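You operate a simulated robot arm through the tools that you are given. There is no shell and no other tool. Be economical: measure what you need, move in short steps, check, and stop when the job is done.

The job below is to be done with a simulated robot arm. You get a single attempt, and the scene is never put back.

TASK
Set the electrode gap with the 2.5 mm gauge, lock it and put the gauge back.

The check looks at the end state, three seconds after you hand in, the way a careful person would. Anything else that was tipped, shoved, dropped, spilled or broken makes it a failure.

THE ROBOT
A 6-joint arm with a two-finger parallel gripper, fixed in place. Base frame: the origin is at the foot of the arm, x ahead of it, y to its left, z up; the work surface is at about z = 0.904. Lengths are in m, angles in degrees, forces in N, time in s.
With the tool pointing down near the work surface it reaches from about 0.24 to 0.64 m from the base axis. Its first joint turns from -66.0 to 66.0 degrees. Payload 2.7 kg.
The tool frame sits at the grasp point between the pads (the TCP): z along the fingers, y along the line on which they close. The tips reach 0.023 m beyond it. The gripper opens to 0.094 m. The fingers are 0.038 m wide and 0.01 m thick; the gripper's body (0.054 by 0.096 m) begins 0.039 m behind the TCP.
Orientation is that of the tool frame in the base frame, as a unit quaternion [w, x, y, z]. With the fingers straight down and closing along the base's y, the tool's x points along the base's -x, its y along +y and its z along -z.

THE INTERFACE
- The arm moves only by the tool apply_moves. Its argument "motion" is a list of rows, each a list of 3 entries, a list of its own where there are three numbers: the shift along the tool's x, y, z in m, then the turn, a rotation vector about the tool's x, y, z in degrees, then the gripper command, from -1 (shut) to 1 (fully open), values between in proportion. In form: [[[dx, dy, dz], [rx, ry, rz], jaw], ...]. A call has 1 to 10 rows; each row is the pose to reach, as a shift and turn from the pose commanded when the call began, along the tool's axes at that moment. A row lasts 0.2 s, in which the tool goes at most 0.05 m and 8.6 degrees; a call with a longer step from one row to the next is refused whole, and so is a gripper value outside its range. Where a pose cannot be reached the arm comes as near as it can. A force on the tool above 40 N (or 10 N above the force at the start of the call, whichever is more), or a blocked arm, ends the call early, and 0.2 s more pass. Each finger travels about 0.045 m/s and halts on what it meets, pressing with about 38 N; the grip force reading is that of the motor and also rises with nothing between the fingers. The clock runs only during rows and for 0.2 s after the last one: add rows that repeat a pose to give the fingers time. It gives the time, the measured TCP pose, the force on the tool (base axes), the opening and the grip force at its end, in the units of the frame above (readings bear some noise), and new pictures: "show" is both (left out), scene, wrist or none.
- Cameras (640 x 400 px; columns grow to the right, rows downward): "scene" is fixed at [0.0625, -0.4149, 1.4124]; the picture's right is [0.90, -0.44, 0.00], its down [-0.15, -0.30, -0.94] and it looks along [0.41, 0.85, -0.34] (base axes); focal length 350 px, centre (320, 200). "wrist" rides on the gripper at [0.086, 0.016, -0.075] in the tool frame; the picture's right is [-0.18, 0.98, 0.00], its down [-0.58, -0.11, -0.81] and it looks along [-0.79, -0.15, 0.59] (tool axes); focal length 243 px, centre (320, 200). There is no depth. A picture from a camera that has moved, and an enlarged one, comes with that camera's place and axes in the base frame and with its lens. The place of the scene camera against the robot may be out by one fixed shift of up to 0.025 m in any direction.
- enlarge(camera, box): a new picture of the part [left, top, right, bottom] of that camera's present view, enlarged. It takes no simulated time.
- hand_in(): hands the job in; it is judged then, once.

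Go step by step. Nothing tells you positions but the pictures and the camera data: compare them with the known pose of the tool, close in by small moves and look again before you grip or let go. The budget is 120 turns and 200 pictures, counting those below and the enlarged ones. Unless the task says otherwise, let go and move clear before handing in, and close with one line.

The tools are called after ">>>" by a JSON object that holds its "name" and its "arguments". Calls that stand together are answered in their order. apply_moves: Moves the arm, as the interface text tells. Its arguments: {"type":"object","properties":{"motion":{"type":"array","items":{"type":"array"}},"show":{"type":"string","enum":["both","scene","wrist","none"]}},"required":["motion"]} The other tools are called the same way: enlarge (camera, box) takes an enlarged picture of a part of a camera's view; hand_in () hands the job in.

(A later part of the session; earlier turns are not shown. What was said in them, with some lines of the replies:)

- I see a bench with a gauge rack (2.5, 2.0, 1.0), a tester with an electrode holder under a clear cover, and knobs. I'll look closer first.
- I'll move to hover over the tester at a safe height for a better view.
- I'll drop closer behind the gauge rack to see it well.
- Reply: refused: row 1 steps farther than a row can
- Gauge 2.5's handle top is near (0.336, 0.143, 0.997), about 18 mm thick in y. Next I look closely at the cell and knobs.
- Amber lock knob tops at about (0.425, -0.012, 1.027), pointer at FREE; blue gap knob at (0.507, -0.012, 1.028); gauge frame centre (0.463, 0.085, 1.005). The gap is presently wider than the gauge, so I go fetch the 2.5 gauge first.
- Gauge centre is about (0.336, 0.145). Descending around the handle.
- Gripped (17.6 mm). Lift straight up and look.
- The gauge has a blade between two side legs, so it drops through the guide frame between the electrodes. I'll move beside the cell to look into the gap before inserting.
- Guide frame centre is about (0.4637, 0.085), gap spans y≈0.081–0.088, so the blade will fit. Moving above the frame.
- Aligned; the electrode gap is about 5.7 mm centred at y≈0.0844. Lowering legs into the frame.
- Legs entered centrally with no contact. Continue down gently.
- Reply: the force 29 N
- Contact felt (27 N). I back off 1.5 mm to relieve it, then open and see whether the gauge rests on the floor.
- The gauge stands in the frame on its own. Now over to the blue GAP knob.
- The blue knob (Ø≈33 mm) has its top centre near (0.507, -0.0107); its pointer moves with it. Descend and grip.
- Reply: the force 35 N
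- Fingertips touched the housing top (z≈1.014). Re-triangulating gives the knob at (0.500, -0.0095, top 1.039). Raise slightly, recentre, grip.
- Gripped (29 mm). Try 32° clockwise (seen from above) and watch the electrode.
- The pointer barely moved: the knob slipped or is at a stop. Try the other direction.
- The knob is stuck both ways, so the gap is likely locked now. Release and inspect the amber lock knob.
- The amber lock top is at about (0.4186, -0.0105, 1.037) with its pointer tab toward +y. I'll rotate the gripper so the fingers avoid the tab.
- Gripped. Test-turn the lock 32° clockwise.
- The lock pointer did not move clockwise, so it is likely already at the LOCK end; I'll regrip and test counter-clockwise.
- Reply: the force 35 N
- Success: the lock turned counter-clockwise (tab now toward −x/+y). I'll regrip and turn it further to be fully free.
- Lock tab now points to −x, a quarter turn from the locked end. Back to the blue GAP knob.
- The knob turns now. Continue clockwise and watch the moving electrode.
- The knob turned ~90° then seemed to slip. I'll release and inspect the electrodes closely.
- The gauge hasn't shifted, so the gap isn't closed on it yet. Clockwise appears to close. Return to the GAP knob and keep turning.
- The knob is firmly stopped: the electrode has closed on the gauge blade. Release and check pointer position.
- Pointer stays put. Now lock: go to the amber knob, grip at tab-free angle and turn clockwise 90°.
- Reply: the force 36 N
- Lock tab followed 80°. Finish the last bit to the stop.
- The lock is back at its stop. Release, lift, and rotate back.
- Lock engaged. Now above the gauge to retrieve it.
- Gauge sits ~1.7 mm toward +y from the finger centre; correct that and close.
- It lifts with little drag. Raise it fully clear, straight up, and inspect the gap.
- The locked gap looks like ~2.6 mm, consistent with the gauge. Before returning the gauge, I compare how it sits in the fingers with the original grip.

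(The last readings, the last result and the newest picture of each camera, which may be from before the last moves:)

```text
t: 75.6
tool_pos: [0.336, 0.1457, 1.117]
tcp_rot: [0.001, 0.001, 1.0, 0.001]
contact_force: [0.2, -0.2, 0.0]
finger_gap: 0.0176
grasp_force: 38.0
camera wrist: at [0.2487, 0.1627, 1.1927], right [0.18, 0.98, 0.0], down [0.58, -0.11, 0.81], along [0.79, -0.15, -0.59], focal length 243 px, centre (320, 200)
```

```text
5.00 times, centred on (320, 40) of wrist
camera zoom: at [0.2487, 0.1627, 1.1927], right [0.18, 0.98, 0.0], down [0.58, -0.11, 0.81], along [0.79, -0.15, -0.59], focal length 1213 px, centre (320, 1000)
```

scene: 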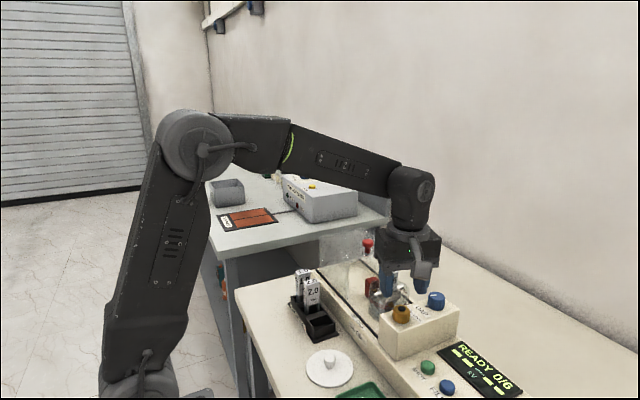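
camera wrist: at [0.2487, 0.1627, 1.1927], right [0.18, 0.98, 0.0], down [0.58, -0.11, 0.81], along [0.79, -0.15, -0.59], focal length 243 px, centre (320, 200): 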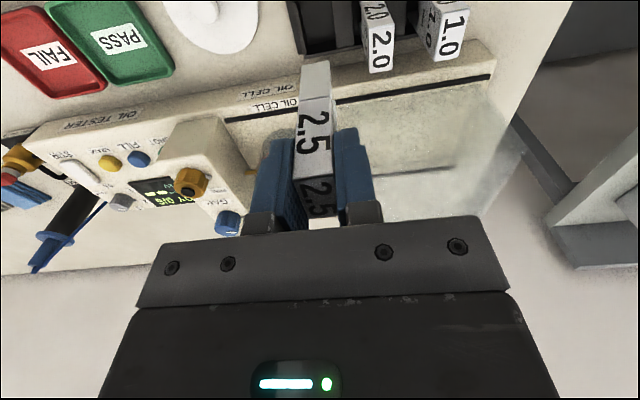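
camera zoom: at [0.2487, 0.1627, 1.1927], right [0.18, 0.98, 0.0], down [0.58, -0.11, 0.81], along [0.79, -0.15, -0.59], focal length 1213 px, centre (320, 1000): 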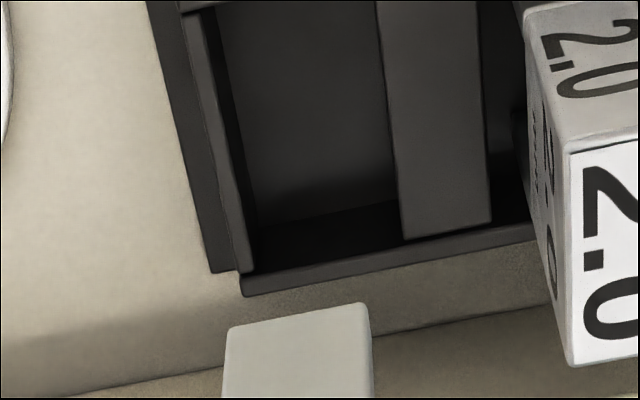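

Compared to the original lift-off, the gauge is ~1.4 mm toward +x in the fingers; compensate and lower into the slot.

>>> {"name": "apply_moves", "arguments": {"motion": [[[0.0014, 0, 0.0], [0, 0, 0], -0.8], [[0.0014, 0, 0.03], [0, 0, 0], -0.8], [[0.0014, 0, 0.06], [0, 0, 0], -0.8], [[0.0014, 0, 0.08], [0, 0, 0], -0.8], [[0.0014, 0, 0.09], [0, 0, 0], -0.8], [[0.0014, 0, 0.09], [0, 0, 0], -0.8]], "show": "wrist"}}

>>> {"name": "enlarge", "arguments": {"camera": "scene", "box": [285, 265, 355, 345]}}

>>> {"name": "enlarge", "arguments": {"camera": "wrist", "box": [260, 0, 380, 120]}}

```text
t: 77.0
tool_pos: [0.3363, 0.1463, 1.0278]
tcp_rot: [0.002, -0.001, 1.0, 0.0]
contact_force: [0.0, -0.1, -1.1]
finger_gap: 0.0175
grasp_force: 38.2
camera wrist: at [0.2493, 0.1619, 1.1027], right [0.18, 0.98, 0.0], down [0.58, -0.11, 0.81], along [0.79, -0.15, -0.59], focal length 243 px, centre (320, 200)
```

wrist: 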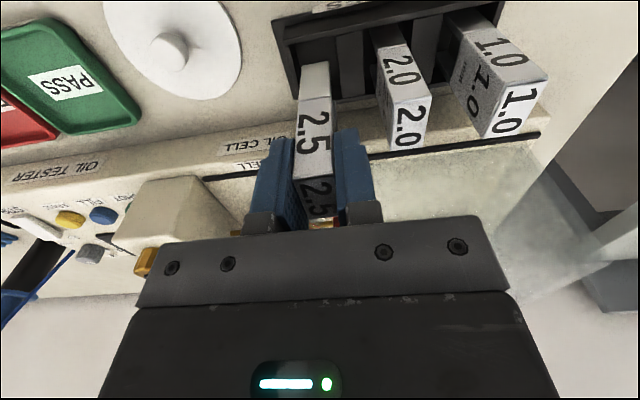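

```text
5.00 times, centred on (320, 305) of scene
camera zoom: at [0.0626, -0.4149, 1.4124], right [0.9, -0.44, 0.0], down [-0.15, -0.3, -0.94], along [0.41, 0.85, -0.34], focal length 1749 px, centre (320, -325)
```

zoom: 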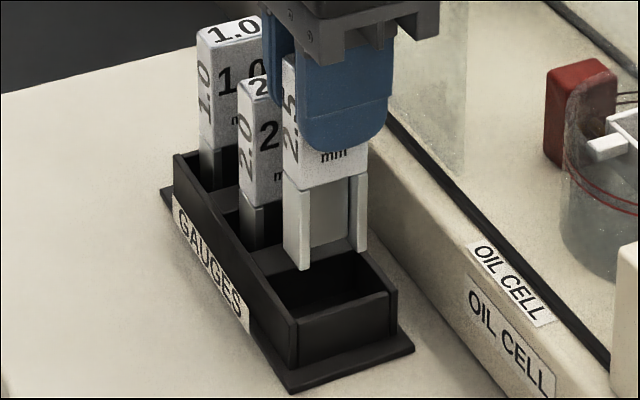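

```text
3.33 times, centred on (320, 60) of wrist
camera zoom: at [0.2493, 0.1619, 1.1027], right [0.18, 0.98, 0.0], down [0.58, -0.11, 0.81], along [0.79, -0.15, -0.59], focal length 809 px, centre (320, 667)
```

zoom: 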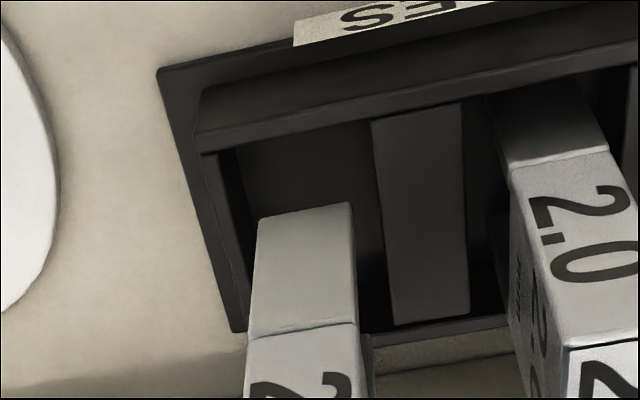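

Lined up with the slot. Continue down gently.

>>> {"name": "apply_moves", "arguments": {"motion": [[[0, 0, 0.012], [0, 0, 0], -0.8], [[0, 0, 0.024], [0, 0, 0], -0.8], [[0, 0, 0.032], [0, 0, 0], -0.8], [[0, 0, 0.036], [0, 0, 0], -0.8], [[0, 0, 0.036], [0, 0, 0], -0.8]], "show": "none"}}

>>> {"name": "enlarge", "arguments": {"camera": "scene", "box": [285, 265, 355, 345]}}

```text
t: 78.2
tool_pos: [0.3343, 0.1455, 0.9925]
tcp_rot: [0.001, -0.001, 1.0, -0.001]
contact_force: [0.3, 0.4, -0.3]
finger_gap: 0.0174
grasp_force: 38.1
```

```text
5.00 times, centred on (320, 305) of scene
camera zoom: at [0.0626, -0.4149, 1.4124], right [0.9, -0.44, 0.0], down [-0.15, -0.3, -0.94], along [0.41, 0.85, -0.34], focal length 1749 px, centre (320, -325)
```

zoom: 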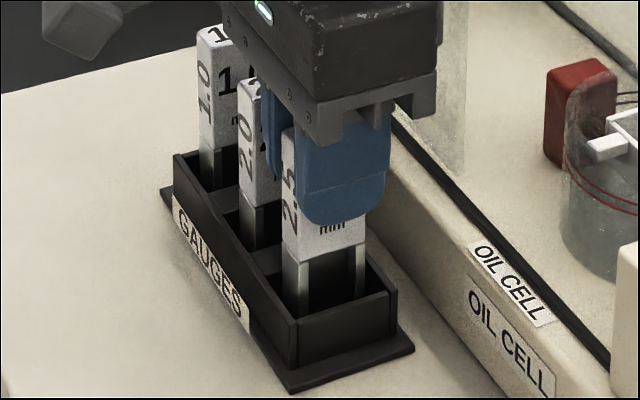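

>>> {"name": "apply_moves", "arguments": {"motion": [[[0, 0, 0.002], [0, 0, 0], -0.8], [[0, 0, 0.004], [0, 0, 0], -0.8], [[0, 0, 0.006], [0, 0, 0], -0.8], [[0, 0, 0.006], [0, 0, 0], -0.8]], "show": "none"}}

```text
t: 79.2
tool_pos: [0.3374, 0.1456, 0.9884]
tcp_rot: [0.003, -0.001, 1.0, 0.0]
contact_force: [-8.7, -1.5, 36.9]
finger_gap: 0.0171
grasp_force: 37.7
```

Seated on the slot floor. Relieve, open, and rise straight up.

>>> {"name": "apply_moves", "arguments": {"motion": [[[0, 0, -0.002], [0, 0, 0], -0.8], [[0, 0, -0.0035], [0, 0, 0], -0.8], [[0, 0, -0.0035], [0, 0, 0], -0.5], [[0, 0, -0.0035], [0, 0, 0], -0.2], [[0, 0, -0.0035], [0, 0, 0], -0.1], [[0, 0, -0.03], [0, 0, 0], -0.1], [[0, 0, -0.07], [0, 0, 0], -0.1], [[0, 0, -0.11], [0, 0, 0], -0.1], [[0, 0, -0.13], [0, 0, 0], -0.1]], "show": "wrist"}}

>>> {"name": "enlarge", "arguments": {"camera": "scene", "box": [275, 255, 355, 355]}}

```text
t: 81.2
tool_pos: [0.3365, 0.1461, 1.1164]
tcp_rot: [0.0, 0.0, 1.0, -0.001]
contact_force: [-1.1, 0.0, -0.4]
finger_gap: 0.0421
grasp_force: 0.1
camera wrist: at [0.249, 0.1624, 1.1908], right [0.18, 0.98, 0.0], down [0.58, -0.11, 0.81], along [0.79, -0.15, -0.59], focal length 243 px, centre (320, 200)
```

wrist: 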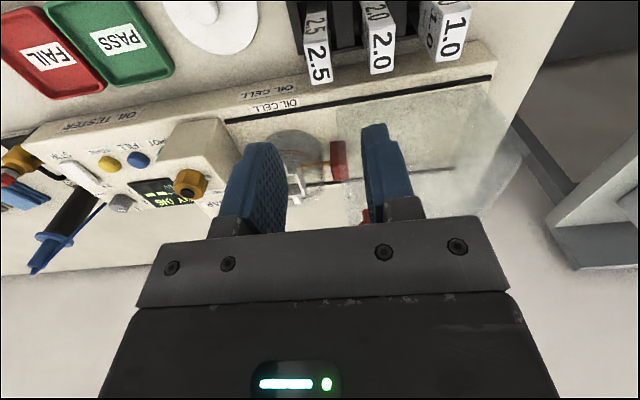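

```text
4.00 times, centred on (315, 305) of scene
camera zoom: at [0.0625, -0.4149, 1.4124], right [0.9, -0.44, 0.0], down [-0.15, -0.3, -0.94], along [0.41, 0.85, -0.34], focal length 1399 px, centre (340, -220)
```

zoom: 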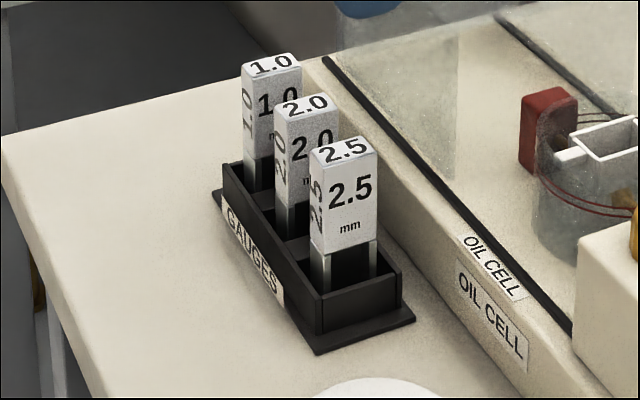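

The gauge is back in its slot. I'll verify the gap accurately from two heights.

>>> {"name": "apply_moves", "arguments": {"motion": [[[-0.03, -0.01, 0], [0, 0, 0], 0.3], [[-0.065, -0.03, 0], [0, 0, 0], 0.5], [[-0.1, -0.05, 0], [0, 0, 0], 0.5], [[-0.127, -0.0605, 0], [0, 0, 0], 0.5], [[-0.127, -0.0605, 0], [0, 0, 0], 0.5]], "show": "wrist"}}

>>> {"name": "enlarge", "arguments": {"camera": "wrist", "box": [302, 40, 332, 65]}}

>>> {"name": "apply_moves", "arguments": {"motion": [[[0, 0, 0.02], [0, 0, 0], 0.5], [[0, 0, 0.04], [0, 0, 0], 0.5], [[0, 0, 0.06], [0, 0, 0], 0.5], [[0, 0, 0.06], [0, 0, 0], 0.5]], "show": "wrist"}}

```text
t: 82.4
tool_pos: [0.4629, 0.0849, 1.1173]
tcp_rot: [0.001, -0.001, 1.0, 0.0]
contact_force: [-0.1, -1.0, -0.4]
finger_gap: 0.0706
grasp_force: 0.1
camera wrist: at [0.3747, 0.1019, 1.1918], right [0.18, 0.98, 0.0], down [0.58, -0.11, 0.81], along [0.79, -0.15, -0.59], focal length 243 px, centre (320, 200)
```

wrist: 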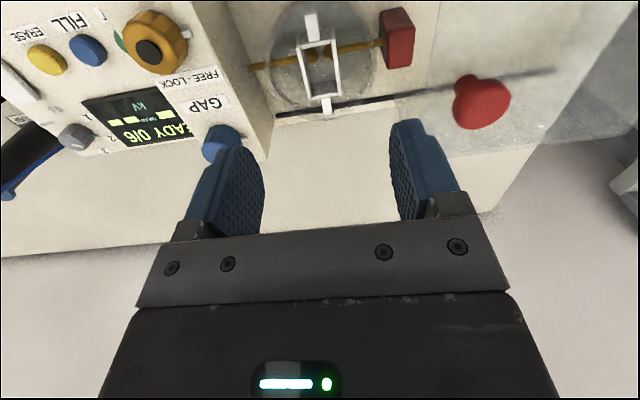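

```text
16.00 times, centred on (317, 52) of wrist
camera zoom: at [0.3747, 0.1019, 1.1918], right [0.18, 0.98, 0.0], down [0.58, -0.11, 0.81], along [0.79, -0.15, -0.59], focal length 3882 px, centre (368, 2560)
```

zoom: 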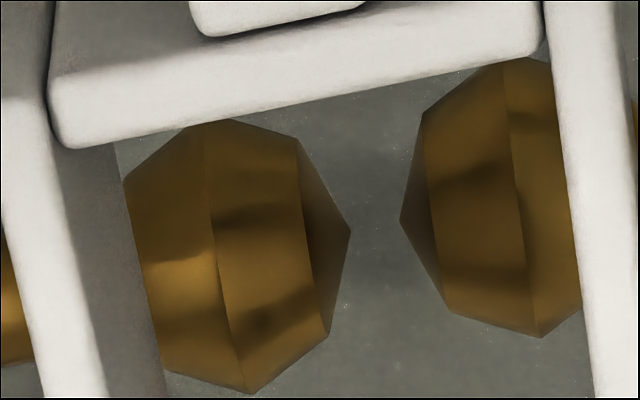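

```text
t: 83.4
tool_pos: [0.4618, 0.0858, 1.0559]
tcp_rot: [0.001, 0.0, 1.0, 0.0]
contact_force: [-0.4, 0.2, 0.3]
finger_gap: 0.0704
grasp_force: 0.0
camera wrist: at [0.3752, 0.1022, 1.1296], right [0.18, 0.98, 0.0], down [0.58, -0.11, 0.81], along [0.79, -0.15, -0.59], focal length 243 px, centre (320, 200)
```

wrist: 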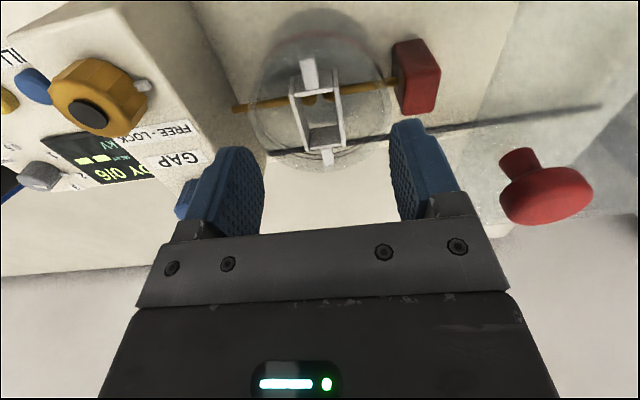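

>>> {"name": "enlarge", "arguments": {"camera": "wrist", "box": [302, 84, 334, 110]}}

```text
15.38 times, centred on (318, 97) of wrist
camera zoom: at [0.3752, 0.1022, 1.1296], right [0.18, 0.98, 0.0], down [0.58, -0.11, 0.81], along [0.79, -0.15, -0.59], focal length 3733 px, centre (351, 1785)
```

zoom: 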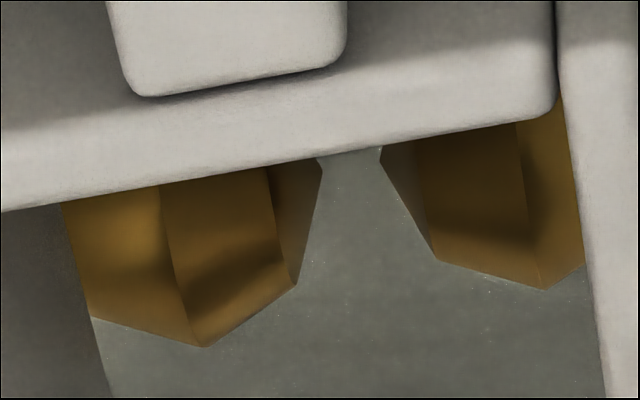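

The gap measures about 2.55–2.6 mm, within reading error of the 2.5 mm gauge, and it is locked. I'll retreat clear and take one last look.

>>> {"name": "apply_moves", "arguments": {"motion": [[[0, 0, -0.04], [0, 0, 0], 0.5], [[0.02, 0, -0.08], [0, 0, 0], 0.5], [[0.06, 0, -0.1], [0, 0, 0], 0.5], [[0.1, 0, -0.12], [0, 0, 0], 0.5], [[0.14, 0, -0.14], [0, 0, 0], 0.5], [[0.16, 0, -0.16], [0, 0, 0], 0.5]]}}

>>> {"name": "enlarge", "arguments": {"camera": "scene", "box": [280, 220, 540, 400]}}

```text
t: 84.8
tool_pos: [0.3016, 0.0851, 1.215]
tcp_rot: [0.001, -0.001, 1.0, 0.0]
contact_force: [0.1, 0.7, 0.4]
finger_gap: 0.0703
grasp_force: 0.1
camera wrist: at [0.2152, 0.1014, 1.2903], right [0.18, 0.98, 0.0], down [0.58, -0.11, 0.81], along [0.79, -0.15, -0.59], focal length 243 px, centre (320, 200)
```

scene: 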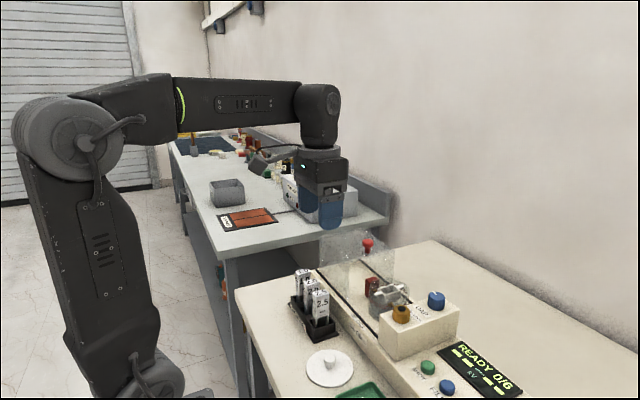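
wrist: 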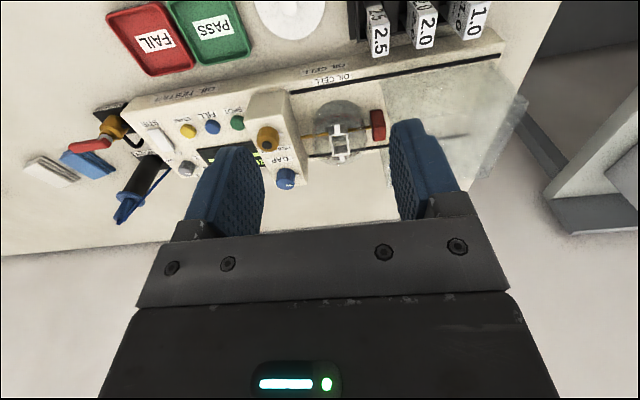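

```text
2.22 times, centred on (410, 310) of scene
camera zoom: at [0.0625, -0.4149, 1.4124], right [0.9, -0.44, 0.0], down [-0.15, -0.3, -0.94], along [0.41, 0.85, -0.34], focal length 777 px, centre (120, -44)
```

zoom: 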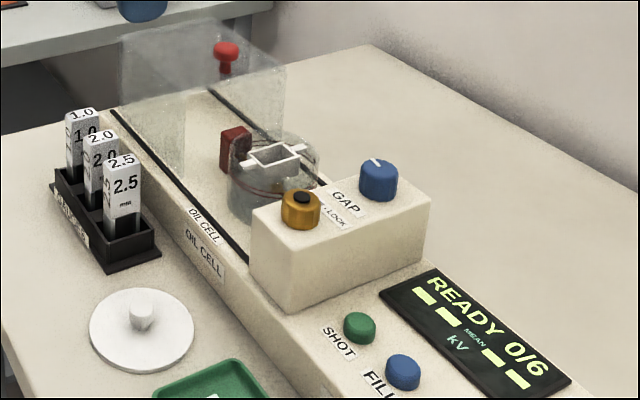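

Everything is in place: the gap is set and locked, the gauge is back in its rack and the arm is clear.

>>> {"name": "hand_in", "arguments": {}}

```text
The job is handed in.
```

I set the electrode gap against the 2.5 mm gauge, locked it and put the gauge back in its rack slot. From the wrist pictures the gap reads about 2.6 mm, give or take 0.1 mm.
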